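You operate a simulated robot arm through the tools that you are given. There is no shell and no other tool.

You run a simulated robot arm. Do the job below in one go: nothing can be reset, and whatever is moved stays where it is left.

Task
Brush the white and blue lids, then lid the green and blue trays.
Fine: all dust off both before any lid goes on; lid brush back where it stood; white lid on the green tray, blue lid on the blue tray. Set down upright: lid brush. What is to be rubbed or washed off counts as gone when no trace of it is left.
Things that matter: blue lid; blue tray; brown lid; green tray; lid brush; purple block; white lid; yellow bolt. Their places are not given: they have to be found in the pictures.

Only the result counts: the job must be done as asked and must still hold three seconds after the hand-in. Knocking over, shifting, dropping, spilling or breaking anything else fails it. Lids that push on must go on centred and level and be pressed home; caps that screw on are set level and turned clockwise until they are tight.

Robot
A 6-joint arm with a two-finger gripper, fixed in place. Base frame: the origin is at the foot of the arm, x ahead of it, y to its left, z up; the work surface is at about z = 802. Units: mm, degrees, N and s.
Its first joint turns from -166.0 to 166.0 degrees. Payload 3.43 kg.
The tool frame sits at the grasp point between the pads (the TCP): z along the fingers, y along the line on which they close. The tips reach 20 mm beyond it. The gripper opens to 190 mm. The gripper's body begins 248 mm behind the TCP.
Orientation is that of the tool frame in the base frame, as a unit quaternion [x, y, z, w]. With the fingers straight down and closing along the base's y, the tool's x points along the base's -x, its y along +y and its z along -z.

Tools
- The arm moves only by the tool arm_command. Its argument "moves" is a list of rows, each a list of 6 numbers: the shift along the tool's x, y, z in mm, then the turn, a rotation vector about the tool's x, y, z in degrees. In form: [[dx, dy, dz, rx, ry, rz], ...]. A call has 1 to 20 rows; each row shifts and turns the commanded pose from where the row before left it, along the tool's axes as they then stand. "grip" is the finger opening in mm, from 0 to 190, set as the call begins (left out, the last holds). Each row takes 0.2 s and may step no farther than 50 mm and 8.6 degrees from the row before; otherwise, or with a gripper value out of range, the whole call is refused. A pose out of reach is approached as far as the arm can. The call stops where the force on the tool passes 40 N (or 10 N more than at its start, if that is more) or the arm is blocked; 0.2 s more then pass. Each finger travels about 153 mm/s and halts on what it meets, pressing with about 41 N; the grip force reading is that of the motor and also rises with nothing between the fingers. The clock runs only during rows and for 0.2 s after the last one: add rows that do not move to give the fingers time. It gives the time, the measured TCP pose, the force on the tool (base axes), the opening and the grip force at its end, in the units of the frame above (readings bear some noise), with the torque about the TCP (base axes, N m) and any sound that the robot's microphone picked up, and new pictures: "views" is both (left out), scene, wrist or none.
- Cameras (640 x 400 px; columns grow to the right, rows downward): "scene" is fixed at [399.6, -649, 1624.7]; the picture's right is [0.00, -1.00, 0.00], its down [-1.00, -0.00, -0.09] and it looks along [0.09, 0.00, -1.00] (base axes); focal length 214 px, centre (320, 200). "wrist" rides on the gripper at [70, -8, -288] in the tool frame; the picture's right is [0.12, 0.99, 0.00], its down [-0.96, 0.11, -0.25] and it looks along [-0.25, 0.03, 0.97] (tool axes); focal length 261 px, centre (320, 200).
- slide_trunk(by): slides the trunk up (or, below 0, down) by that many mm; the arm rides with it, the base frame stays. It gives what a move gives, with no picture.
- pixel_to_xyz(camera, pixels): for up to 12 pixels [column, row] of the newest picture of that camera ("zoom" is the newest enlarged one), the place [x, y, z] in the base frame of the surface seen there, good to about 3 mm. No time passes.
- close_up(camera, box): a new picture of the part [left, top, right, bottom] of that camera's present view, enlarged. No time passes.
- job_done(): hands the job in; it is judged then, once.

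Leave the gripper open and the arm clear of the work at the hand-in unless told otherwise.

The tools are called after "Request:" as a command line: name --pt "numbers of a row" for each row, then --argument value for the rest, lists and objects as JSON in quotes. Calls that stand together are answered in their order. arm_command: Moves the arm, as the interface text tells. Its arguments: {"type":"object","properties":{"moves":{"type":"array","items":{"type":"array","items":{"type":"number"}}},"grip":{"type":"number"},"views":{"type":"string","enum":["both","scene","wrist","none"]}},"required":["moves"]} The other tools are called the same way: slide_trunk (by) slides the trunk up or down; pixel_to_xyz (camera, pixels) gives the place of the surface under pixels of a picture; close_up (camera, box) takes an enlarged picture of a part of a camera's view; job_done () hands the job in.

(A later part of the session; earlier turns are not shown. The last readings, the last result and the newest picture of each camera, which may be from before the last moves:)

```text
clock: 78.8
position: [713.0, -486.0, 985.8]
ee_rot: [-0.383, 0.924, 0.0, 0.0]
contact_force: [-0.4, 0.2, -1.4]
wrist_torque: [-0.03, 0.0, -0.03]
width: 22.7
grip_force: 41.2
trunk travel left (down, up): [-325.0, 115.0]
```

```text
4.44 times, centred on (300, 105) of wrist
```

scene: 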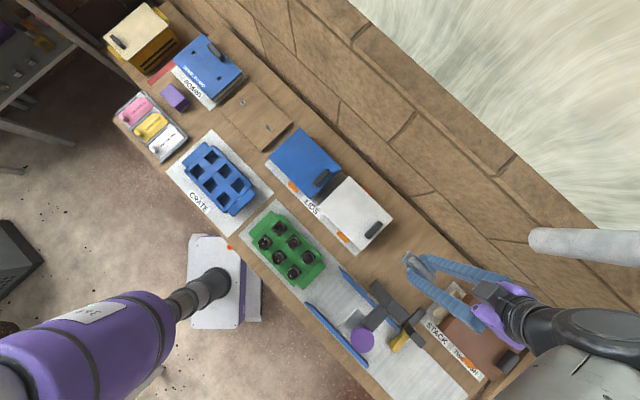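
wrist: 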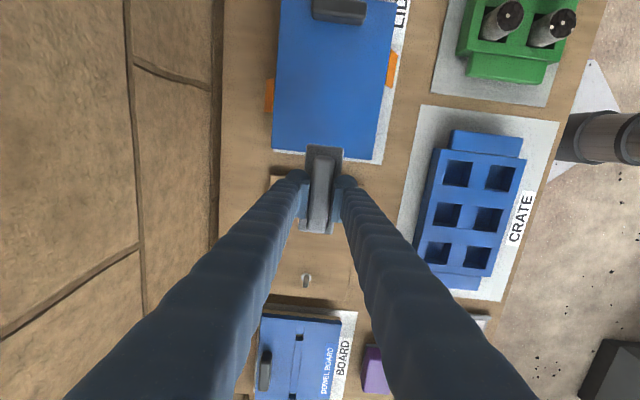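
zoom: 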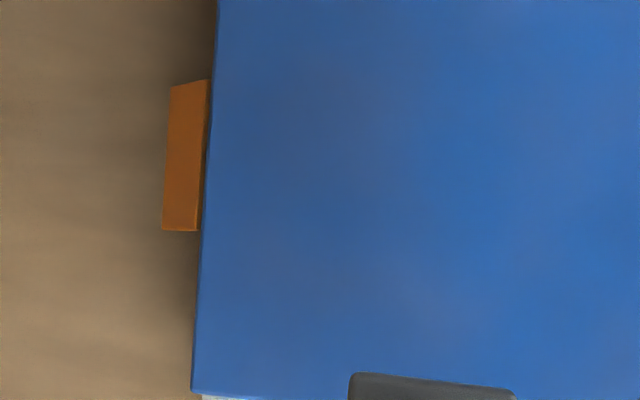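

The faint shades appear in different physical places from this viewpoint, so they're lighting effects and both lids are clean. Now I'll bring the brush back above its home spot.

Request:
arm_command --pt "46.3 -0.1 0 0 0 0" --pt "46.3 -0.1 0 0 0 0" --pt "46.3 -0.1 0 0 0 0" --pt "46.3 -0.1 0 0 0 0" --pt "46.3 -0.1 0 0 0 0" --pt "46.3 -0.1 0 0 0 0" --pt "46.3 -0.1 0 0 0 0" --pt "46.3 -0.1 0 0 0 0" --pt "46.3 -0.1 0 0 0 0" --pt "46.3 -0.1 0 0 0 0" --pt "46.3 -0.1 0 0 0 0" --pt "46.3 -0.1 0 0 0 0" --pt "46.3 -0.1 0 0 0 0" --pt "46.3 -0.2 0 0 0 0" --pt "0 0 0 0 0 0" --views "none"

Request:
arm_command --pt "0 0 40 0 0 0" --pt "0 0 40 0 0 0" --pt "0 0 25 0 0 0" --pt "0 0 10 0 0 0" --pt "0 0 5 0 0 0" --pt "0 0 0 0 0 0"

```text
clock: 82.0
position: [256.1, -948.2, 987.5]
ee_rot: [-0.384, 0.923, 0.0, 0.0]
contact_force: [-1.3, 0.0, -0.6]
wrist_torque: [0.02, 0.01, 0.01]
width: 22.7
grip_force: 40.8
trunk travel left (down, up): [-325.0, 115.0]
```

```text
clock: 83.4
position: [255.7, -948.1, 866.8]
ee_rot: [-0.383, 0.924, 0.0, 0.0]
contact_force: [-0.8, 0.0, -1.3]
wrist_torque: [-0.01, -0.06, -0.02]
width: 22.7
grip_force: 40.7
trunk travel left (down, up): [-325.0, 115.0]
```

scene: 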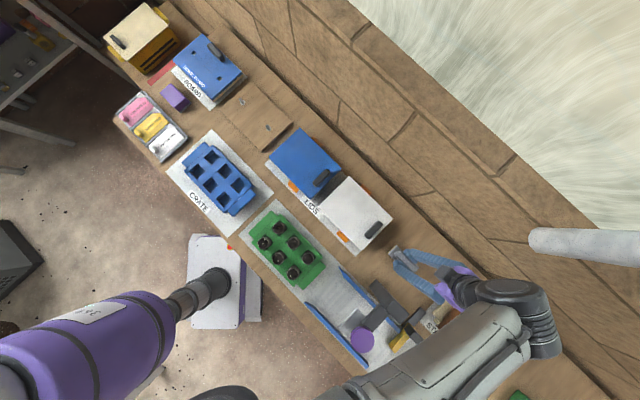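
wrist: 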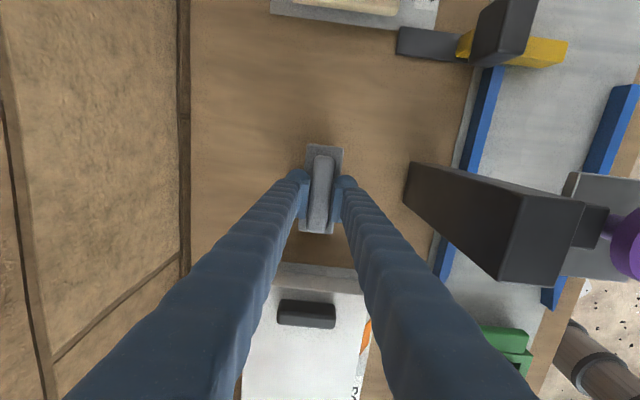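

I'm at (255.7,-948.1), and the target is about (256,-944.9). I'll correct by (−2.6, +2) in tool axes, then lower gently to touch down.

Request:
arm_command --pt "-2.6 2.0 0 0 0 0" --pt "0 0 4 0 0 0" --pt "0 0 2 0 0 0" --pt "0 0 0 0 0 0" --views "none"

Request:
arm_command --pt "0 0 1 0 0 0" --pt "0 0 0 0 0 0" --views "none"

Request:
arm_command --pt "0 0 1 0 0 0" --pt "0 0 0 0 0 0" --views "wrist"

```text
clock: 84.4
position: [256.1, -944.4, 861.6]
ee_rot: [-0.382, 0.924, 0.001, 0.0]
contact_force: [-0.4, -0.4, -0.7]
wrist_torque: [0.0, -0.02, -0.02]
width: 22.4
grip_force: 40.8
trunk travel left (down, up): [-325.0, 115.0]
```

```text
clock: 85.0
position: [255.7, -944.1, 859.5]
ee_rot: [-0.384, 0.923, 0.0, 0.0]
contact_force: [-0.7, 0.2, -0.6]
wrist_torque: [0.0, 0.0, 0.02]
width: 22.4
grip_force: 41.1
trunk travel left (down, up): [-325.0, 115.0]
```

```text
clock: 85.6
position: [256.1, -945.1, 857.9]
ee_rot: [-0.384, 0.923, 0.0, 0.0]
contact_force: [0.6, -0.2, -1.5]
wrist_torque: [0.01, -0.01, -0.01]
width: 22.3
grip_force: 40.5
trunk travel left (down, up): [-325.0, 115.0]
```

wrist: 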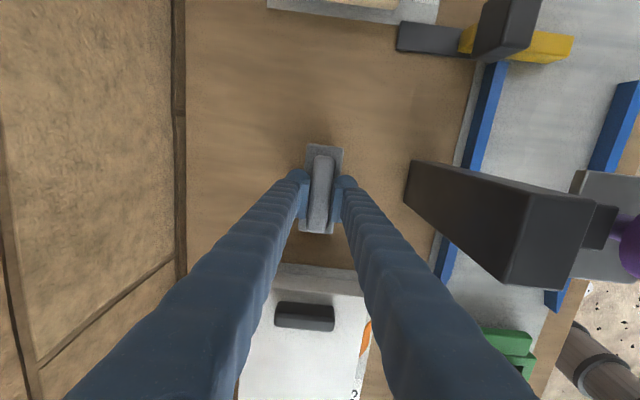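

No contact yet. I'll continue lowering in small steps.

Request:
arm_command --pt "0 0 0.8 0 0 0" --pt "0 0 0 0 0 0" --views "none"

Request:
arm_command --pt "0 0 0.8 0 0 0" --pt "0 0 0 0 0 0" --views "none"

```text
clock: 86.2
position: [255.8, -943.7, 857.7]
ee_rot: [-0.383, 0.924, 0.0, 0.0]
contact_force: [-1.3, -0.2, -0.5]
wrist_torque: [0.01, 0.02, -0.01]
width: 22.8
grip_force: 40.7
trunk travel left (down, up): [-325.0, 115.0]
```

```text
clock: 86.8
position: [256.2, -944.3, 857.3]
ee_rot: [-0.384, 0.923, -0.001, 0.0]
contact_force: [0.0, -0.1, -1.5]
wrist_torque: [0.01, 0.01, -0.01]
width: 22.5
grip_force: 40.9
trunk travel left (down, up): [-325.0, 115.0]
```

Request:
arm_command --pt "0 0 0.8 0 0 0" --pt "0 0 0 0 0 0" --views "none"

Request:
arm_command --pt "0 0 0.8 0 0 0" --pt "0 0 0 0 0 0" --views "none"

```text
clock: 87.4
position: [255.6, -944.7, 856.8]
ee_rot: [-0.384, 0.923, 0.0, 0.001]
contact_force: [-0.5, 0.2, -1.5]
wrist_torque: [-0.02, -0.02, 0.01]
width: 22.7
grip_force: 41.1
trunk travel left (down, up): [-325.0, 115.0]
```

```text
clock: 88.0
position: [255.5, -944.9, 856.0]
ee_rot: [-0.383, 0.924, -0.001, 0.0]
contact_force: [0.0, 1.0, 2.9]
wrist_torque: [0.04, -0.01, 0.02]
width: 22.8
grip_force: 40.9
trunk travel left (down, up): [-325.0, 115.0]
```

Touchdown at z 856 with 2.9 N. I'll open the fingers to 60 and rise straight up.

Request:
arm_command --pt "0 0 0 0 0 0" --pt "0 0 0 0 0 0" --pt "0 0 0 0 0 0" --grip 60 --views "none"

Request:
arm_command --pt "0 0 -15 0 0 0" --pt "0 0 -40 0 0 0" --pt "0 0 -50 0 0 0" --pt "0 0 -45 0 0 0" --pt "0 0 0 0 0 0"

Request:
close_up --camera "scene" --box '[376, 235, 432, 285]'

Request:
pixel_to_xyz --camera "zoom" --pixels '[[247, 84], [184, 145], [418, 255], [362, 317], [265, 130], [238, 150], [405, 265], [384, 290], [322, 210]]'

```text
clock: 88.8
position: [257.2, -944.2, 855.7]
ee_rot: [-0.384, 0.923, 0.0, -0.001]
contact_force: [0.7, -0.2, 0.1]
wrist_torque: [0.0, -0.01, -0.04]
width: 60.2
grip_force: 0.1
trunk travel left (down, up): [-325.0, 115.0]
```

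```text
clock: 90.0
position: [256.2, -943.8, 1006.0]
ee_rot: [-0.383, 0.924, 0.0, 0.0]
contact_force: [0.1, -0.3, -0.5]
wrist_torque: [-0.02, 0.03, -0.01]
width: 59.8
grip_force: 0.1
trunk travel left (down, up): [-325.0, 115.0]
```

scene: 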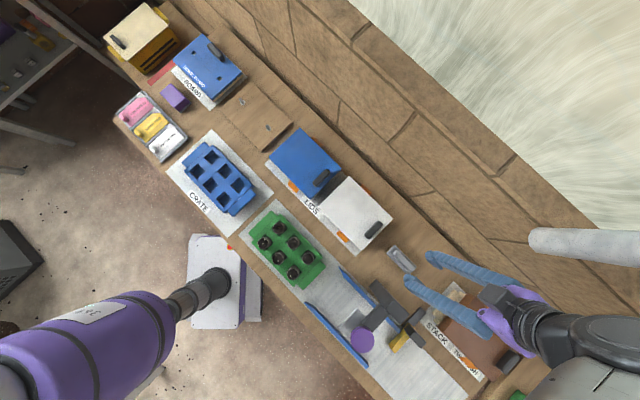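
wrist: 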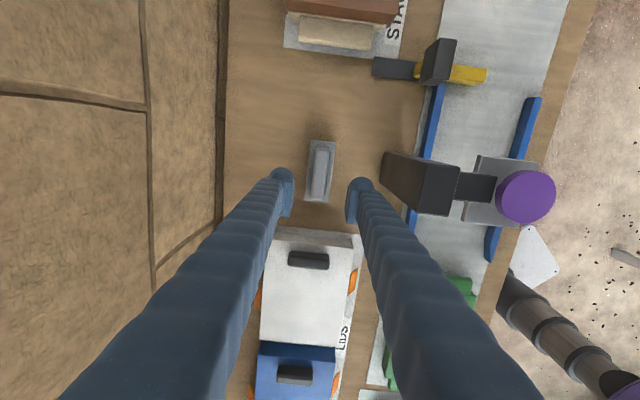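

```text
8.00 times, centred on (404, 260) of scene
```

zoom: 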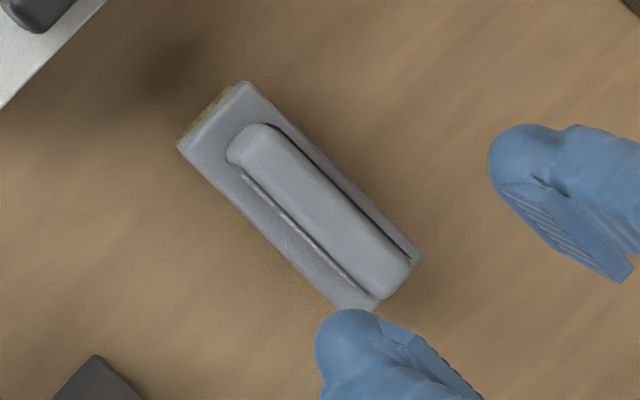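

```text
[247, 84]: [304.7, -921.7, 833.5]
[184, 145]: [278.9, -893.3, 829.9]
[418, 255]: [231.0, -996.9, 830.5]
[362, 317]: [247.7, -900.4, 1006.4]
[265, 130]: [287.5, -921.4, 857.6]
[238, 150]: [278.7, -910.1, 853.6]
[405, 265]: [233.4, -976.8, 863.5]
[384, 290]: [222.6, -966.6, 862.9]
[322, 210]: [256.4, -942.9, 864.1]
```

The brush is back within about 1 mm of where it stood, upright. Next I need precise centres for the white lid and green tray, so I'll zoom 16× on each corner.

Request:
close_up --camera "scene" --box '[329, 163.5, 369, 188.5]'

Request:
close_up --camera "scene" --box '[373, 206.5, 413, 231.5]'

Request:
close_up --camera "scene" --box '[341, 238.5, 381, 263.5]'

Request:
close_up --camera "scene" --box '[298, 193.5, 338, 218.5]'

Request:
close_up --camera "scene" --box '[261, 202.5, 301, 227.5]'

Request:
close_up --camera "scene" --box '[302, 245.5, 342, 270.5]'

Request:
close_up --camera "scene" --box '[274, 274.5, 314, 299.5]'

Request:
close_up --camera "scene" --box '[232, 231.5, 272, 256.5]'

```text
16.00 times, centred on (349, 176) of scene
```

zoom: 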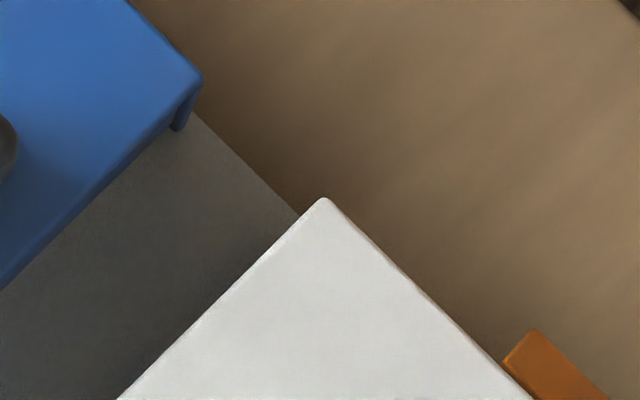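

```text
16.00 times, centred on (393, 219) of scene
```

zoom: 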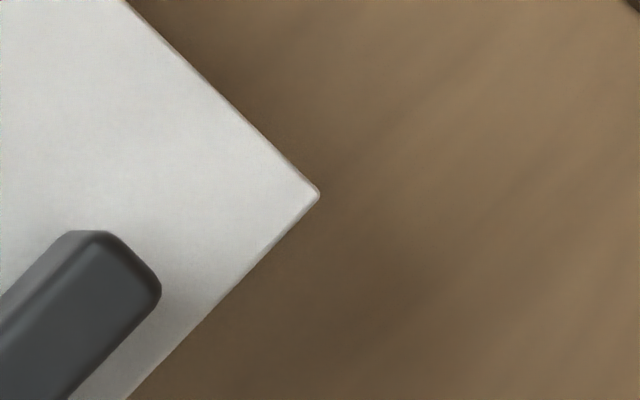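

```text
16.00 times, centred on (361, 251) of scene
```

zoom: 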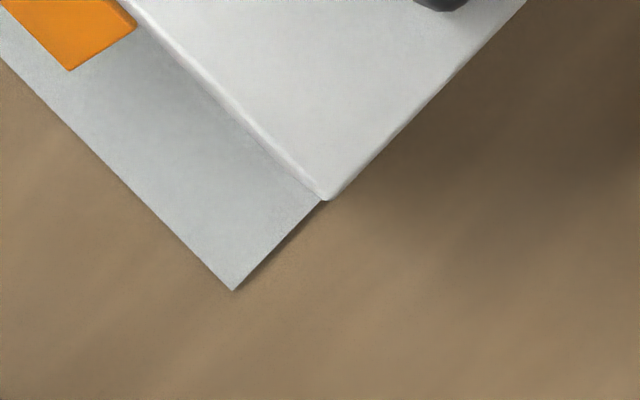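

```text
16.00 times, centred on (318, 206) of scene
```

zoom: 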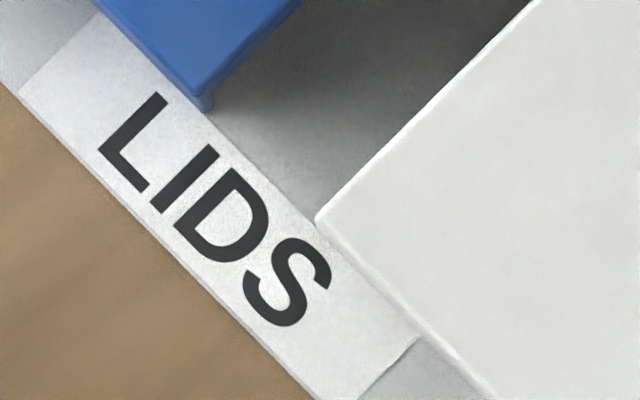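

```text
16.00 times, centred on (281, 215) of scene
```

zoom: 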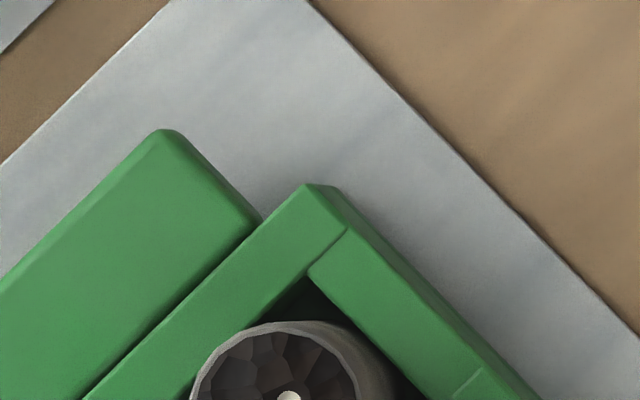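

```text
16.00 times, centred on (322, 258) of scene
```

zoom: 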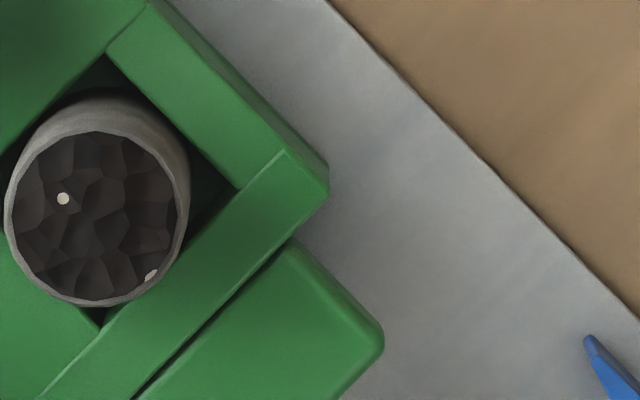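

```text
16.00 times, centred on (294, 287) of scene
```

zoom: 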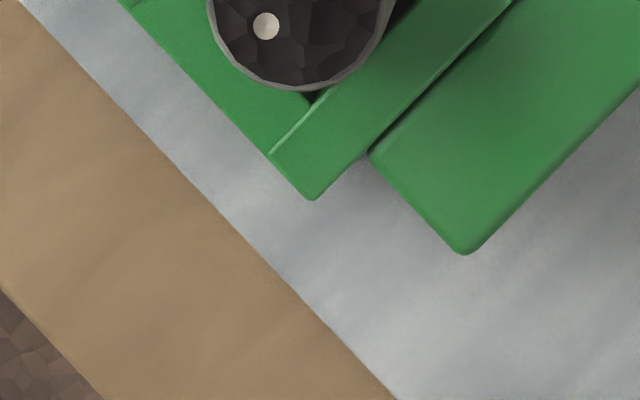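

```text
16.00 times, centred on (252, 244) of scene
```

zoom: 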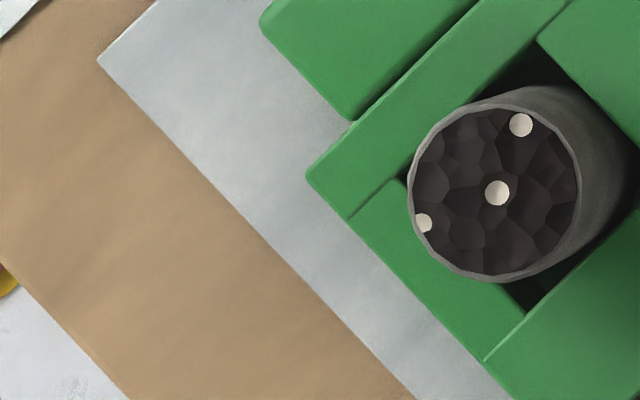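

The lid centre works out to (423.2,-776.6), size 220×162. The green tray centre is (289.1,-528.7), body 221×146. Both are at 45°. The lid needs to move +80.5 along u and −270.1 along v. Before gripping the lid across its sides I'll check the orange tab heights, since the fingertips must stay above them.

Request:
close_up --camera "scene" --box '[325, 223, 365, 248]'

Request:
pixel_to_xyz --camera "zoom" --pixels '[[250, 160], [280, 190], [310, 220], [340, 250], [230, 150], [290, 160], [340, 200], [360, 230], [300, 260], [320, 150], [380, 210], [200, 100]]'

Request:
close_up --camera "scene" --box '[360, 175, 400, 200]'

Request:
pixel_to_xyz --camera "zoom" --pixels '[[150, 200], [180, 230], [200, 180], [220, 200], [240, 220], [160, 160], [260, 260], [200, 250], [120, 200], [300, 260]]'

```text
16.00 times, centred on (345, 236) of scene
```

zoom: 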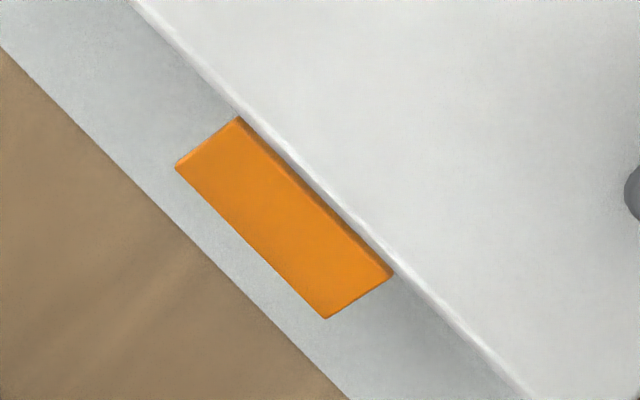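

```text
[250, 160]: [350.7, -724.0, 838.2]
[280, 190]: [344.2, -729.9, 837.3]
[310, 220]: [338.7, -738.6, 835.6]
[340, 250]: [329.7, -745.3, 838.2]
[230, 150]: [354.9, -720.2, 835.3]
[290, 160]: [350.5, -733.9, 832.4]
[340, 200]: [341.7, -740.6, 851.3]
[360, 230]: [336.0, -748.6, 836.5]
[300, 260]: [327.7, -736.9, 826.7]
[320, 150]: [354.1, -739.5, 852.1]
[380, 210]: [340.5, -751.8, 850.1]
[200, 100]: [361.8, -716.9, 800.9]
```

```text
16.00 times, centred on (380, 188) of scene
```

zoom: 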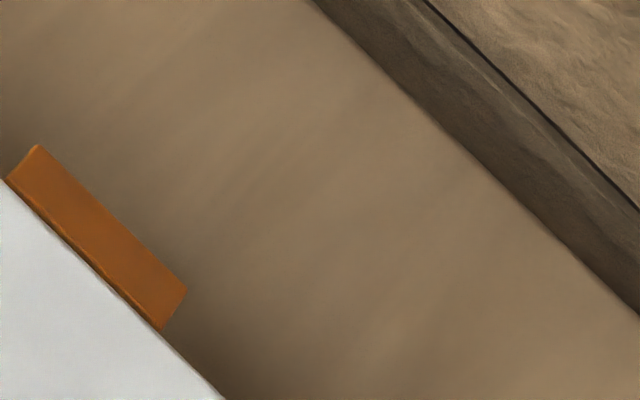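

```text
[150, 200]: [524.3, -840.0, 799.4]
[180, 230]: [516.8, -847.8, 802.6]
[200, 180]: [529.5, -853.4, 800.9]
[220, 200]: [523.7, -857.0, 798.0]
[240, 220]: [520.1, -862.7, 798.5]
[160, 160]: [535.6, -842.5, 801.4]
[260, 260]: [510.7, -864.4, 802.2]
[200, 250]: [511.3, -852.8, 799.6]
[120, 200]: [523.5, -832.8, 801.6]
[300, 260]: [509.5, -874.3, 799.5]
```

The tabs slope (z≈826 at the outer edge up to about 840 at the wall), so a side grip would overlap too little. I'll use the handle instead: 72×16×30 mm, centred at about (364,-832.5), top z≈881. That needs the fingers closing along the lid's long axis, so I'll move above the handle and turn the tool +90°.

Request:
arm_command --pt "-38.8 0 0 0 0 0" --pt "-38.8 0 0 0 0 0" --pt "-38.8 0 0 0 0 0" --pt "-38.8 0 0 0 0 0" --pt "0 0 0 0 0 8.2" --pt "0 0 0 0 0 8.2" --pt "0 0 0 0 0 8.2" --pt "0 0 0 0 0 8.2" --pt "0 0 0 0 0 8.2" --pt "0 0 0 0 0 8.2" --pt "0 0 0 0 0 8.2" --pt "0 0 0 0 0 8.2" --pt "0 0 0 0 0 8.2" --pt "0 0 0 0 0 8.2" --pt "0 0 0 0 0 8.0" --pt "0 0 0 0 0 0"

```text
clock: 93.4
position: [366.0, -835.0, 1005.4]
ee_rot: [0.383, 0.924, 0.0, 0.0]
contact_force: [-1.2, 0.7, 0.0]
wrist_torque: [0.01, -0.01, 0.02]
width: 60.2
grip_force: 0.1
trunk travel left (down, up): [-325.0, 115.0]
```

scene: 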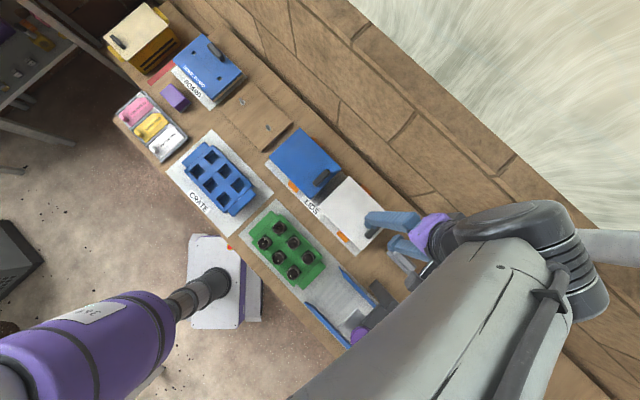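
wrist: 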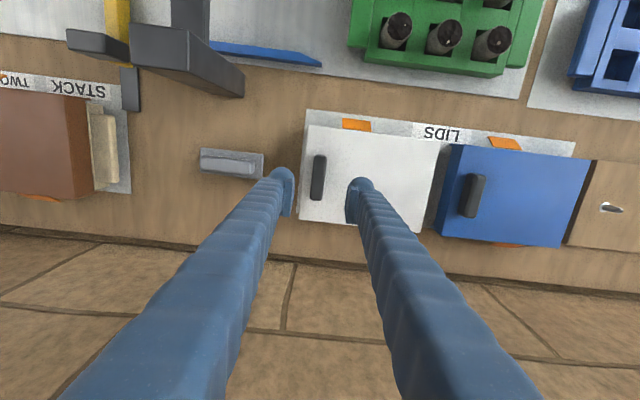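

The handle is at wrist (318,177), between the fingers. I'll descend to z≈880 and check.

Request:
arm_command --pt "0 0 45 0 0 0" --pt "0 0 45 0 0 0" --pt "0 0 25 0 0 0" --pt "0 0 10 0 0 0" --pt "0 0 0 0 0 0"

Request:
close_up --camera "wrist" --box '[230, 90, 430, 260]'

Request:
pixel_to_xyz --camera "zoom" --pixels '[[280, 150], [280, 200], [280, 250], [270, 180], [290, 180], [320, 100]]'

```text
clock: 94.6
position: [366.7, -834.5, 879.2]
ee_rot: [0.382, 0.924, -0.001, 0.0]
contact_force: [0.1, -0.1, 0.0]
wrist_torque: [0.01, 0.0, 0.02]
width: 59.8
grip_force: 0.1
trunk travel left (down, up): [-325.0, 115.0]
```

scene: 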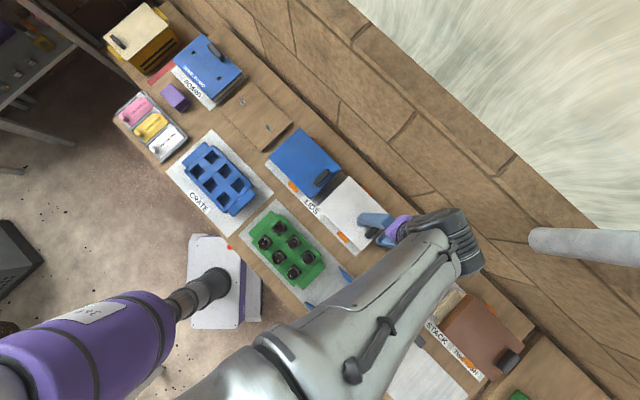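
wrist: 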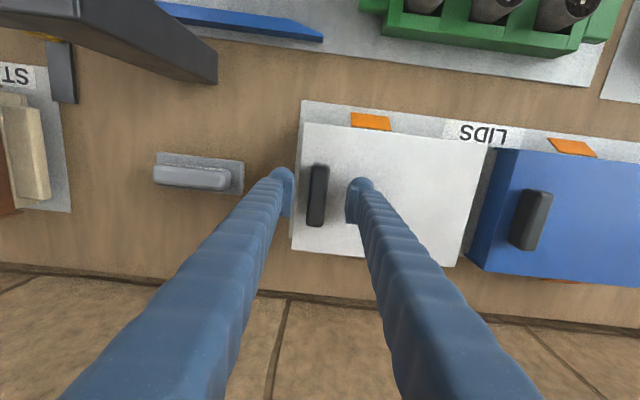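

```text
2.35 times, centred on (330, 175) of wrist
```

zoom: 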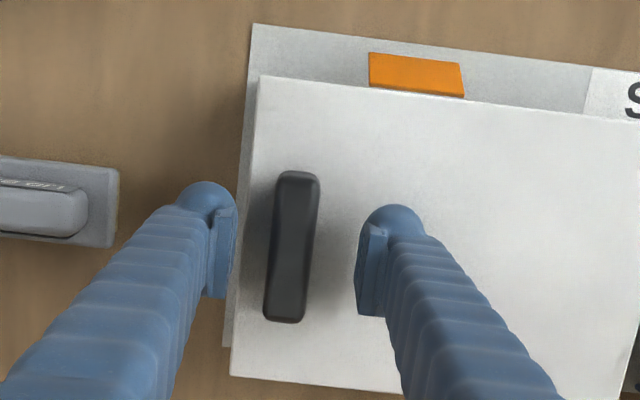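

```text
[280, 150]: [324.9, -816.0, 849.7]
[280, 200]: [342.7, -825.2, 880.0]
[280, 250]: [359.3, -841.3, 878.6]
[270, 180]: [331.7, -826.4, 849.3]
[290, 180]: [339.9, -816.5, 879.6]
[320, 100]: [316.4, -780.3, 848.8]
```

The handle sits about 3 mm to the −u side of the finger midline, so I'll shift 3 mm that way. Then I'll lower to z≈873 (tips just above the lid top) and close.

Request:
arm_command --pt "0 -3 0 0 0 0" --pt "0 0 4 0 0 0" --pt "0 0 2 0 0 0" --pt "0 0 0 0 0 0" --views "none"

Request:
arm_command --pt "0 0 0 0 0 0" --pt "0 0 0 0 0 0" --pt "0 0 0 0 0 0" --pt "0 0 0 0 0 0" --grip 0

Request:
close_up --camera "wrist" --box '[230, 90, 430, 260]'

```text
clock: 95.6
position: [362.8, -836.6, 874.4]
ee_rot: [0.38, 0.925, -0.001, 0.0]
contact_force: [-0.1, -0.2, -1.1]
wrist_torque: [-0.01, 0.02, 0.0]
width: 60.1
grip_force: 0.0
trunk travel left (down, up): [-325.0, 115.0]
```

```text
clock: 96.6
position: [363.8, -837.4, 875.3]
ee_rot: [0.383, 0.924, 0.0, 0.0]
contact_force: [-0.2, 0.5, 0.3]
wrist_torque: [-0.04, 0.02, 0.01]
width: 20.6
grip_force: 41.2
trunk travel left (down, up): [-325.0, 115.0]
```

scene: 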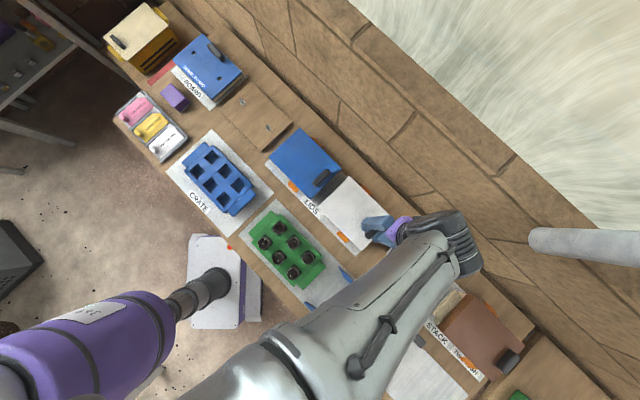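
wrist: 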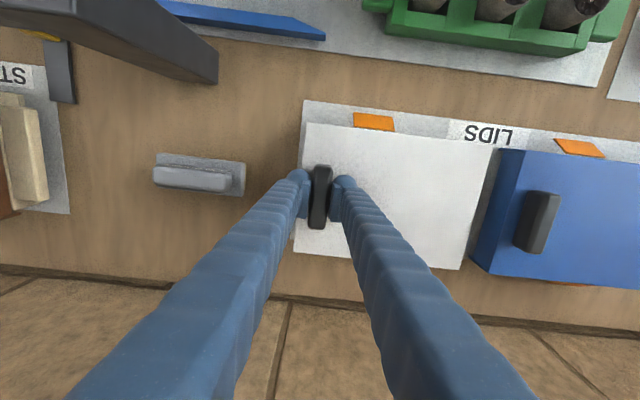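

```text
2.35 times, centred on (330, 175) of wrist
```

zoom: 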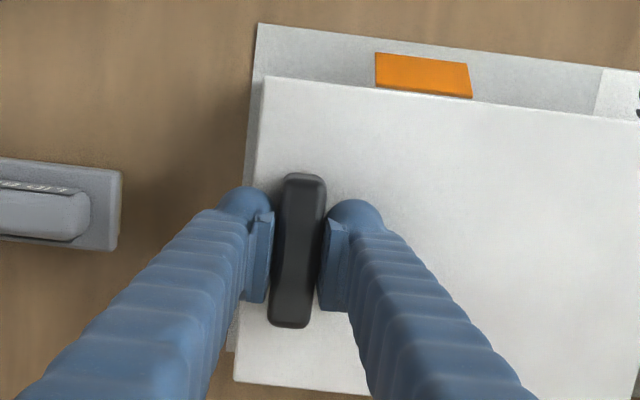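

The handle is gripped (20.6 mm, 41 N). I'll check whether gripping shifted the lid by viewing corners W1 and W4 again.

Request:
close_up --camera "scene" --box '[329, 163.5, 369, 188.5]'

Request:
close_up --camera "scene" --box '[298, 193.5, 338, 218.5]'

```text
16.00 times, centred on (349, 176) of scene
```

zoom: 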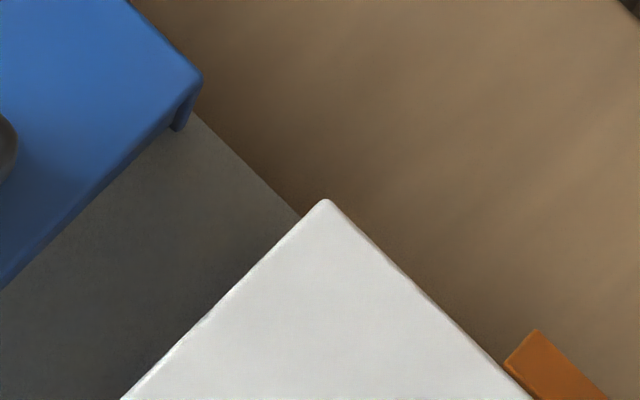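

```text
16.00 times, centred on (318, 206) of scene
```

zoom: 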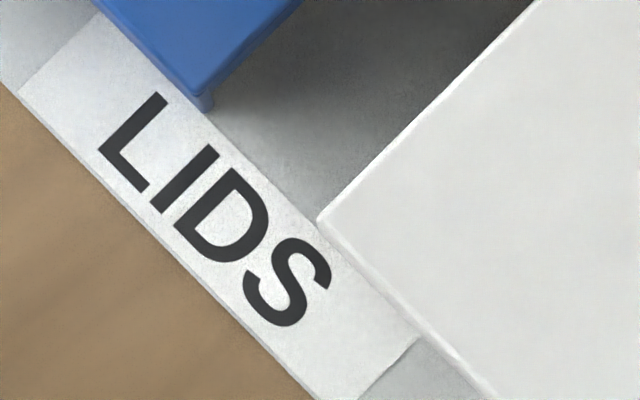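

The lid moved under 0.5 mm. I'll lift it 20 mm first and check weight and tilt.

Request:
arm_command --pt "0 0 -3 0 0 0" --pt "0 0 -7 0 0 0" --pt "0 0 -10 0 0 0" --pt "0 0 0 0 0 0"

Request:
close_up --camera "wrist" --box '[230, 90, 530, 280]'

Request:
pixel_to_xyz --camera "zoom" --pixels '[[200, 100], [350, 130], [500, 160], [420, 250], [500, 300], [180, 330]]'

```text
clock: 97.6
position: [363.7, -837.0, 894.0]
ee_rot: [0.382, 0.924, 0.0, 0.0]
contact_force: [0.2, 0.4, -1.8]
wrist_torque: [-0.07, 0.05, 0.01]
width: 20.7
grip_force: 41.3
trunk travel left (down, up): [-325.0, 115.0]
```

scene: 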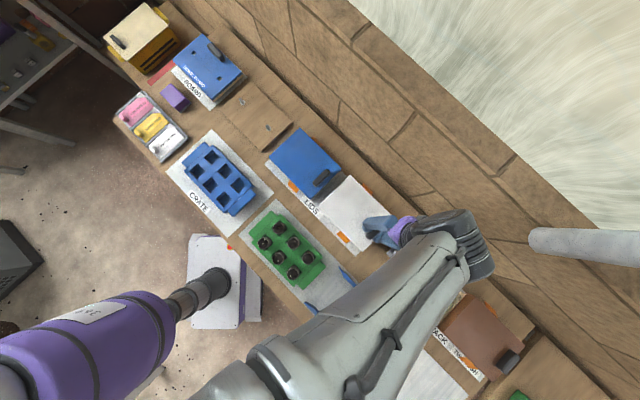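
wrist: 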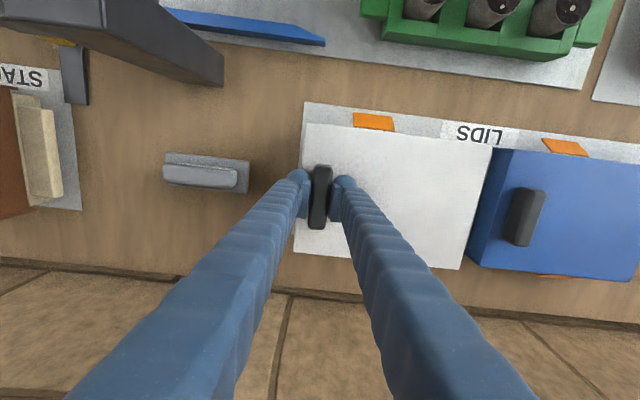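

```text
2.11 times, centred on (380, 185) of wrist
```

zoom: 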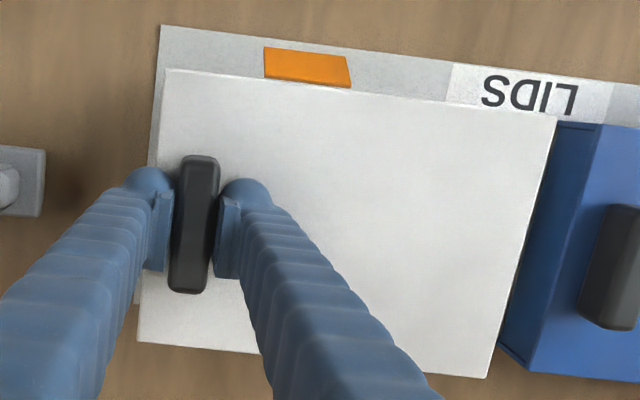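

```text
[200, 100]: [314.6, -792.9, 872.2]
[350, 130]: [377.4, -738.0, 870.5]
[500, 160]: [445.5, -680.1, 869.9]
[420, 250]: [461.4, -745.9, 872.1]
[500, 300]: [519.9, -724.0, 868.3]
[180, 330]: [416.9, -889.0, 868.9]
```

The lid lifts level (top z 868–872 everywhere) and weighs only about 0.2 kg. I'll raise it another 100 mm and carry it over the green tray (Δu=+81, Δv=−270).

Request:
arm_command --pt "0 0 -30 0 0 0" --pt "0 0 -35 0 0 0" --pt "0 0 -35 0 0 0" --pt "30 9 0 0 0 0" --pt "30 9 0 0 0 0" --pt "30 9 0 0 0 0" --pt "30 9 0 0 0 0" --pt "30 9 0 0 0 0" --pt "30 9 0 0 0 0" --pt "30 9 0 0 0 0" --pt "30 9 0 0 0 0" --pt "30 9 0 0 0 0" --pt "0 0 0 0 0 0" --pt "0 0 0 0 0 0"

Request:
close_up --camera "wrist" --box '[200, 60, 560, 290]'

Request:
close_up --camera "scene" --box '[200, 180, 380, 320]'

```text
clock: 100.6
position: [229.5, -588.7, 995.0]
ee_rot: [0.381, 0.924, 0.0, 0.0]
contact_force: [-0.5, -0.1, -1.7]
wrist_torque: [-0.03, 0.08, 0.03]
width: 20.6
grip_force: 40.9
trunk travel left (down, up): [-325.0, 115.0]
```

scene: 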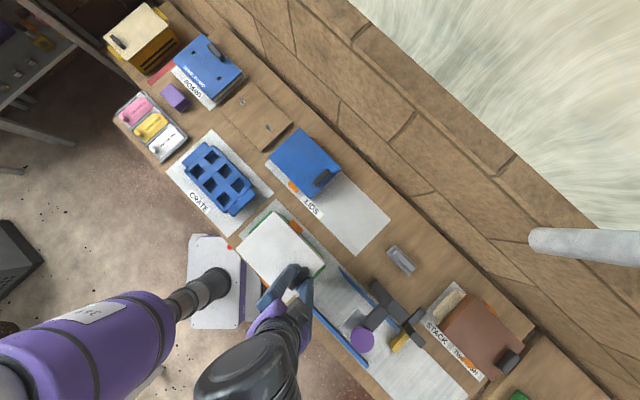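
wrist: 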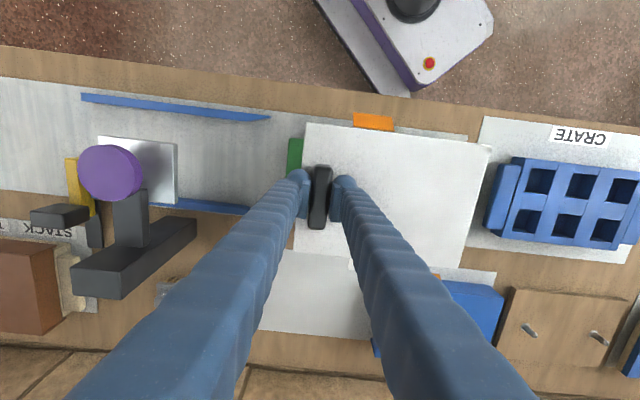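

```text
1.74 times, centred on (380, 175) of wrist
```

zoom: 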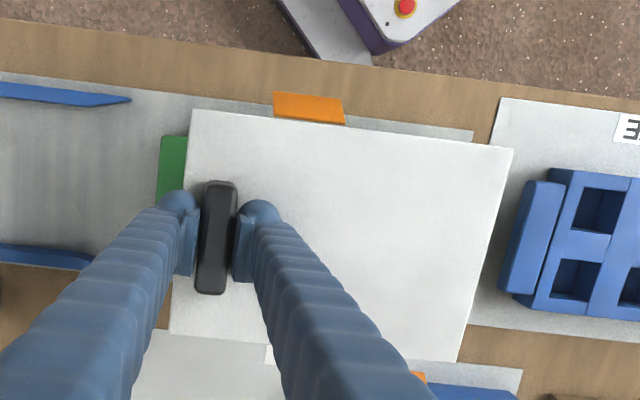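

```text
2.86 times, centred on (290, 250) of scene
```

zoom: 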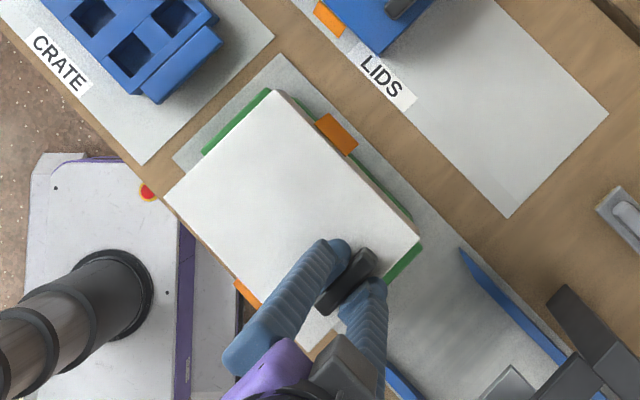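

The scene view shows three lid corners, so I'll zoom on them to check the hovering lid against the tray.

Request:
close_up --camera "scene" --box '[254, 199, 294, 224]'

Request:
pixel_to_xyz --camera "zoom" --pixels '[[320, 230], [280, 280], [360, 280], [320, 300], [250, 320]]'

Request:
close_up --camera "scene" --box '[305, 251, 345, 276]'

Request:
pixel_to_xyz --camera "zoom" --pixels '[[250, 200], [280, 200], [300, 200], [200, 100]]'

Request:
close_up --camera "scene" --box '[216, 236, 256, 261]'

Request:
pixel_to_xyz --camera "zoom" --pixels '[[350, 200], [370, 220], [400, 150], [400, 250]]'

```text
16.00 times, centred on (274, 212) of scene
```

zoom: 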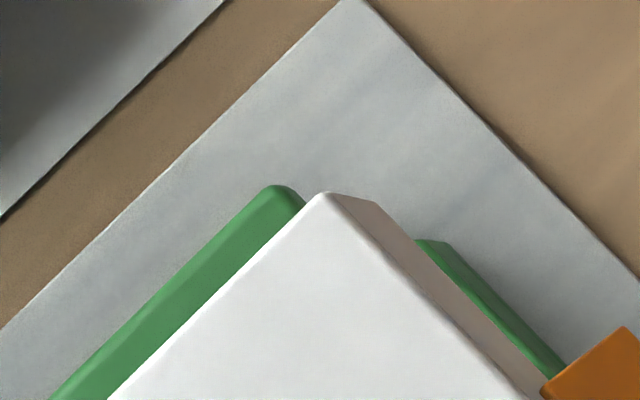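

```text
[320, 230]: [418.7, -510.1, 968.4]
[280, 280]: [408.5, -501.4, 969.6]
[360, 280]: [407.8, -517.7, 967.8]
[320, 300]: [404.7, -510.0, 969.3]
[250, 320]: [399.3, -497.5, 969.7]
```

```text
16.00 times, centred on (325, 264) of scene
```

zoom: 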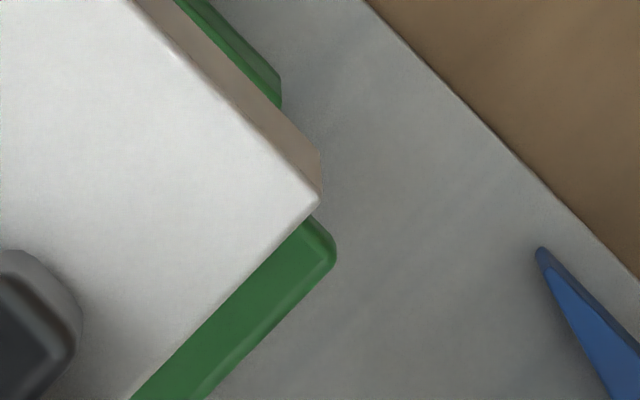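

```text
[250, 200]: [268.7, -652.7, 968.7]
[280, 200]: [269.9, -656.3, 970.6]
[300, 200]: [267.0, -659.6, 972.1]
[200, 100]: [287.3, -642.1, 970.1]
```

```text
16.00 times, centred on (236, 248) of scene
```

zoom: 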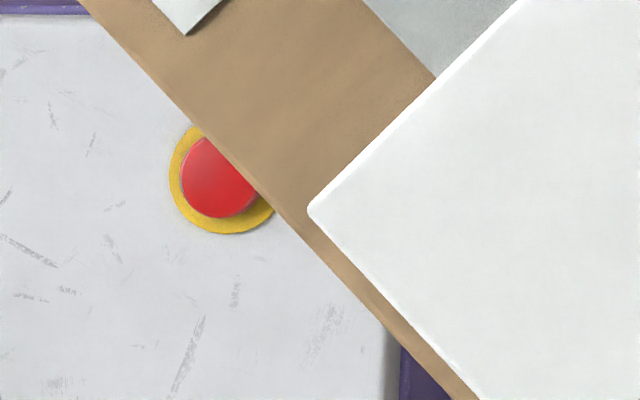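

```text
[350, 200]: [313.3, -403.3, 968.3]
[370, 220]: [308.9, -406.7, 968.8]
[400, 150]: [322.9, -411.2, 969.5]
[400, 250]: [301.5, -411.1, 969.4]
```

The hovering lid's centre computes to (289.0,-528.9), against the tray centre (289.1,-528.7). That's well aligned and the yaw matches. I'll lower 78 mm and check position and force before seating.

Request:
arm_command --pt "0 0 30 0 0 0" --pt "0 0 25 0 0 0" --pt "0 0 15 0 0 0" --pt "0 0 8 0 0 0" --pt "0 0 0 0 0 0"

Request:
close_up --camera "scene" --box '[225, 190, 345, 290]'

```text
clock: 101.8
position: [229.0, -589.2, 916.7]
ee_rot: [0.382, 0.924, 0.0, 0.001]
contact_force: [-0.4, 0.7, -0.7]
wrist_torque: [-0.04, 0.07, -0.02]
width: 20.4
grip_force: 40.8
trunk travel left (down, up): [-325.0, 115.0]
```

scene: 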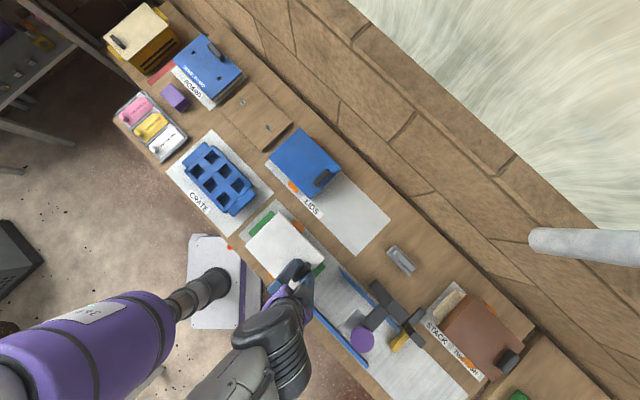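
wrist: 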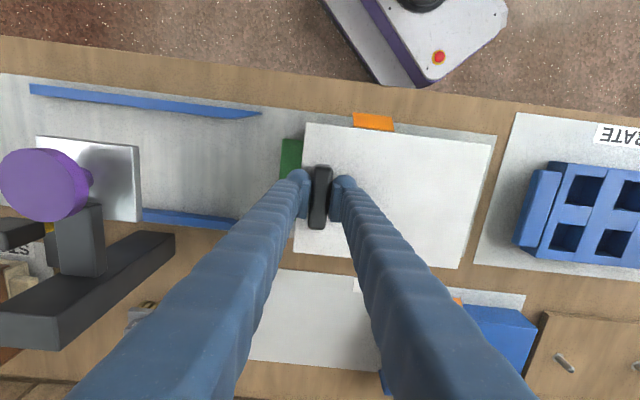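

```text
4.00 times, centred on (285, 240) of scene
```

zoom: 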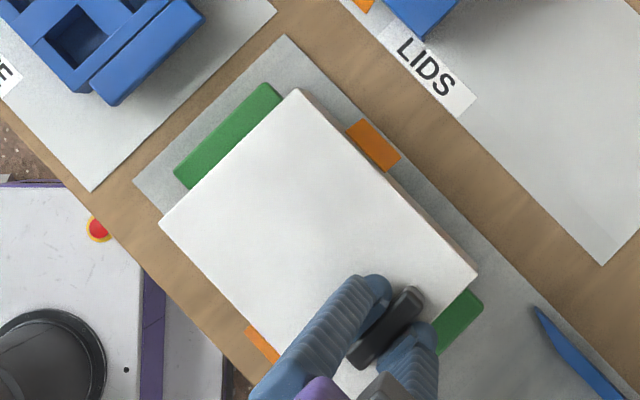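

TCP is at z 916.7 and the skirt bottom is about 6 mm above the tray rim. I'll lower in small steps and watch the force.

Request:
arm_command --pt "0 0 3 0 0 0" --pt "0 0 2 0 0 0" --pt "0 0 0 0 0 0" --views "none"

Request:
arm_command --pt "0 0 2 0 0 0" --pt "0 0 1 0 0 0" --pt "0 0 0 0 0 0" --views "none"

Request:
arm_command --pt "0 0 2 0 0 0" --pt "0 0 1 0 0 0" --pt "0 0 0 0 0 0" --views "none"

```text
clock: 102.6
position: [229.7, -588.9, 911.1]
ee_rot: [0.381, 0.924, 0.0, 0.0]
contact_force: [-0.9, 0.1, -0.9]
wrist_torque: [-0.03, 0.02, -0.01]
width: 20.5
grip_force: 41.1
trunk travel left (down, up): [-325.0, 115.0]
```

```text
clock: 103.4
position: [229.7, -589.2, 908.7]
ee_rot: [0.382, 0.924, 0.0, 0.0]
contact_force: [-0.1, -1.0, -1.7]
wrist_torque: [-0.08, 0.08, -0.02]
width: 20.4
grip_force: 40.9
trunk travel left (down, up): [-325.0, 115.0]
```

```text
clock: 104.2
position: [229.9, -589.0, 906.9]
ee_rot: [0.382, 0.924, 0.0, 0.0]
contact_force: [-0.4, -0.4, -0.3]
wrist_torque: [0.03, 0.05, -0.03]
width: 20.9
grip_force: 41.0
trunk travel left (down, up): [-325.0, 115.0]
```

Force stays near zero, so I'll continue lowering.

Request:
arm_command --pt "0 0 1 0 0 0" --pt "0 0 1 0 0 0" --pt "0 0 0 0 0 0" --views "none"

Request:
arm_command --pt "0 0 1 0 0 0" --pt "0 0 1 0 0 0" --pt "0 0 0 0 0 0" --views "none"

Request:
arm_command --pt "0 0 1 0 0 0" --pt "0 0 0 0 0 0" --views "scene"

```text
clock: 105.0
position: [229.5, -589.7, 902.9]
ee_rot: [0.381, 0.924, 0.0, 0.0]
contact_force: [0.4, 0.4, -0.2]
wrist_torque: [-0.05, -0.03, -0.02]
width: 20.6
grip_force: 41.2
trunk travel left (down, up): [-325.0, 115.0]
```

```text
clock: 105.8
position: [229.4, -589.3, 902.1]
ee_rot: [0.382, 0.924, 0.0, 0.0]
contact_force: [-1.4, 1.3, 13.2]
wrist_torque: [0.21, 0.18, 0.02]
width: 20.6
grip_force: 40.9
trunk travel left (down, up): [-325.0, 115.0]
```

```text
clock: 106.4
position: [229.5, -589.7, 901.9]
ee_rot: [0.382, 0.924, -0.002, 0.0]
contact_force: [-1.3, 2.1, 31.7]
wrist_torque: [0.27, 0.24, 0.05]
width: 20.4
grip_force: 40.5
trunk travel left (down, up): [-325.0, 115.0]
```

scene: 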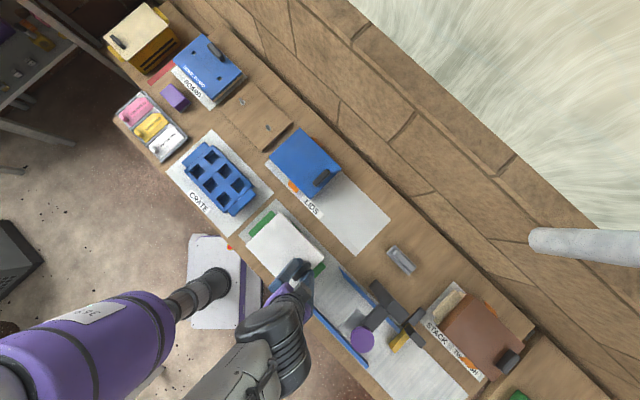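

Firm contact at TCP z≈902 puts the lid top at about 877, matching the seated brown lid. I'll relax the load slightly, open the gripper and rise clear.

Request:
arm_command --pt "0 0 -1.2 0 0 0" --pt "0 0 0 0 0 0" --views "none"

Request:
arm_command --pt "0 0 0 0 0 0" --pt "0 0 0 0 0 0" --pt "0 0 0 0 0 0" --grip 60 --views "none"

Request:
arm_command --pt "0 0 -15 0 0 0" --pt "0 0 -40 0 0 0" --pt "0 0 -40 0 0 0" --pt "0 0 0 0 0 0"

Request:
close_up --camera "scene" --box '[225, 190, 345, 290]'

Request:
pixel_to_xyz --camera "zoom" --pixels '[[300, 110], [180, 220], [300, 220], [240, 170], [350, 170], [440, 260], [240, 280], [400, 230], [320, 160]]'

```text
clock: 107.0
position: [228.8, -588.5, 902.7]
ee_rot: [0.382, 0.924, -0.001, 0.001]
contact_force: [-0.6, -1.8, 20.5]
wrist_torque: [-0.23, -0.19, 0.0]
width: 20.6
grip_force: 41.4
trunk travel left (down, up): [-325.0, 115.0]
```

```text
clock: 107.8
position: [228.0, -589.2, 901.6]
ee_rot: [0.381, 0.924, -0.001, 0.0]
contact_force: [0.6, -0.1, 0.5]
wrist_torque: [0.01, 0.01, -0.03]
width: 60.0
grip_force: 0.0
trunk travel left (down, up): [-325.0, 115.0]
```

```text
clock: 108.8
position: [229.8, -588.3, 996.9]
ee_rot: [0.382, 0.924, 0.0, -0.001]
contact_force: [-0.3, 0.4, 0.4]
wrist_torque: [-0.03, -0.01, -0.01]
width: 60.0
grip_force: 0.0
trunk travel left (down, up): [-325.0, 115.0]
```

scene: 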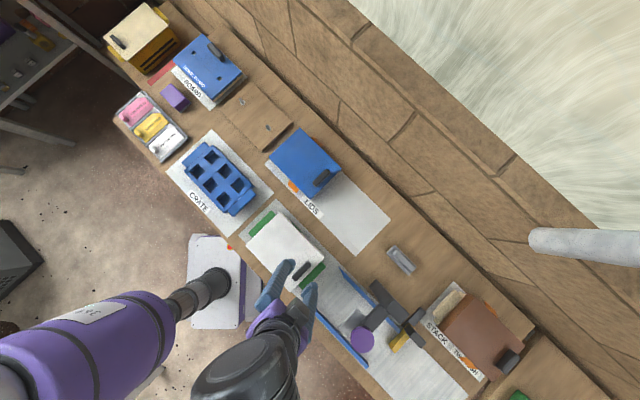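
wrist: 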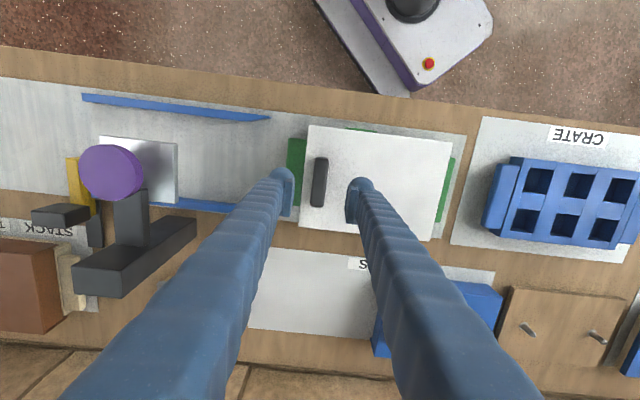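

```text
4.00 times, centred on (285, 240) of scene
```

zoom: 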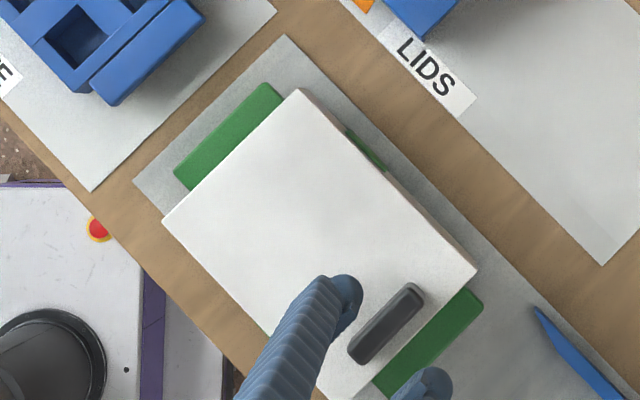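

```text
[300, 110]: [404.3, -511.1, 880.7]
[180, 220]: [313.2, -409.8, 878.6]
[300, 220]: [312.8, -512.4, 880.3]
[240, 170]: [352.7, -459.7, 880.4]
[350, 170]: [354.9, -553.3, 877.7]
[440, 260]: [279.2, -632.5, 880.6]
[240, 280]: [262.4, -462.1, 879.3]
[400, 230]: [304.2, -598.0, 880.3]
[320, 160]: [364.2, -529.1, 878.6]
```

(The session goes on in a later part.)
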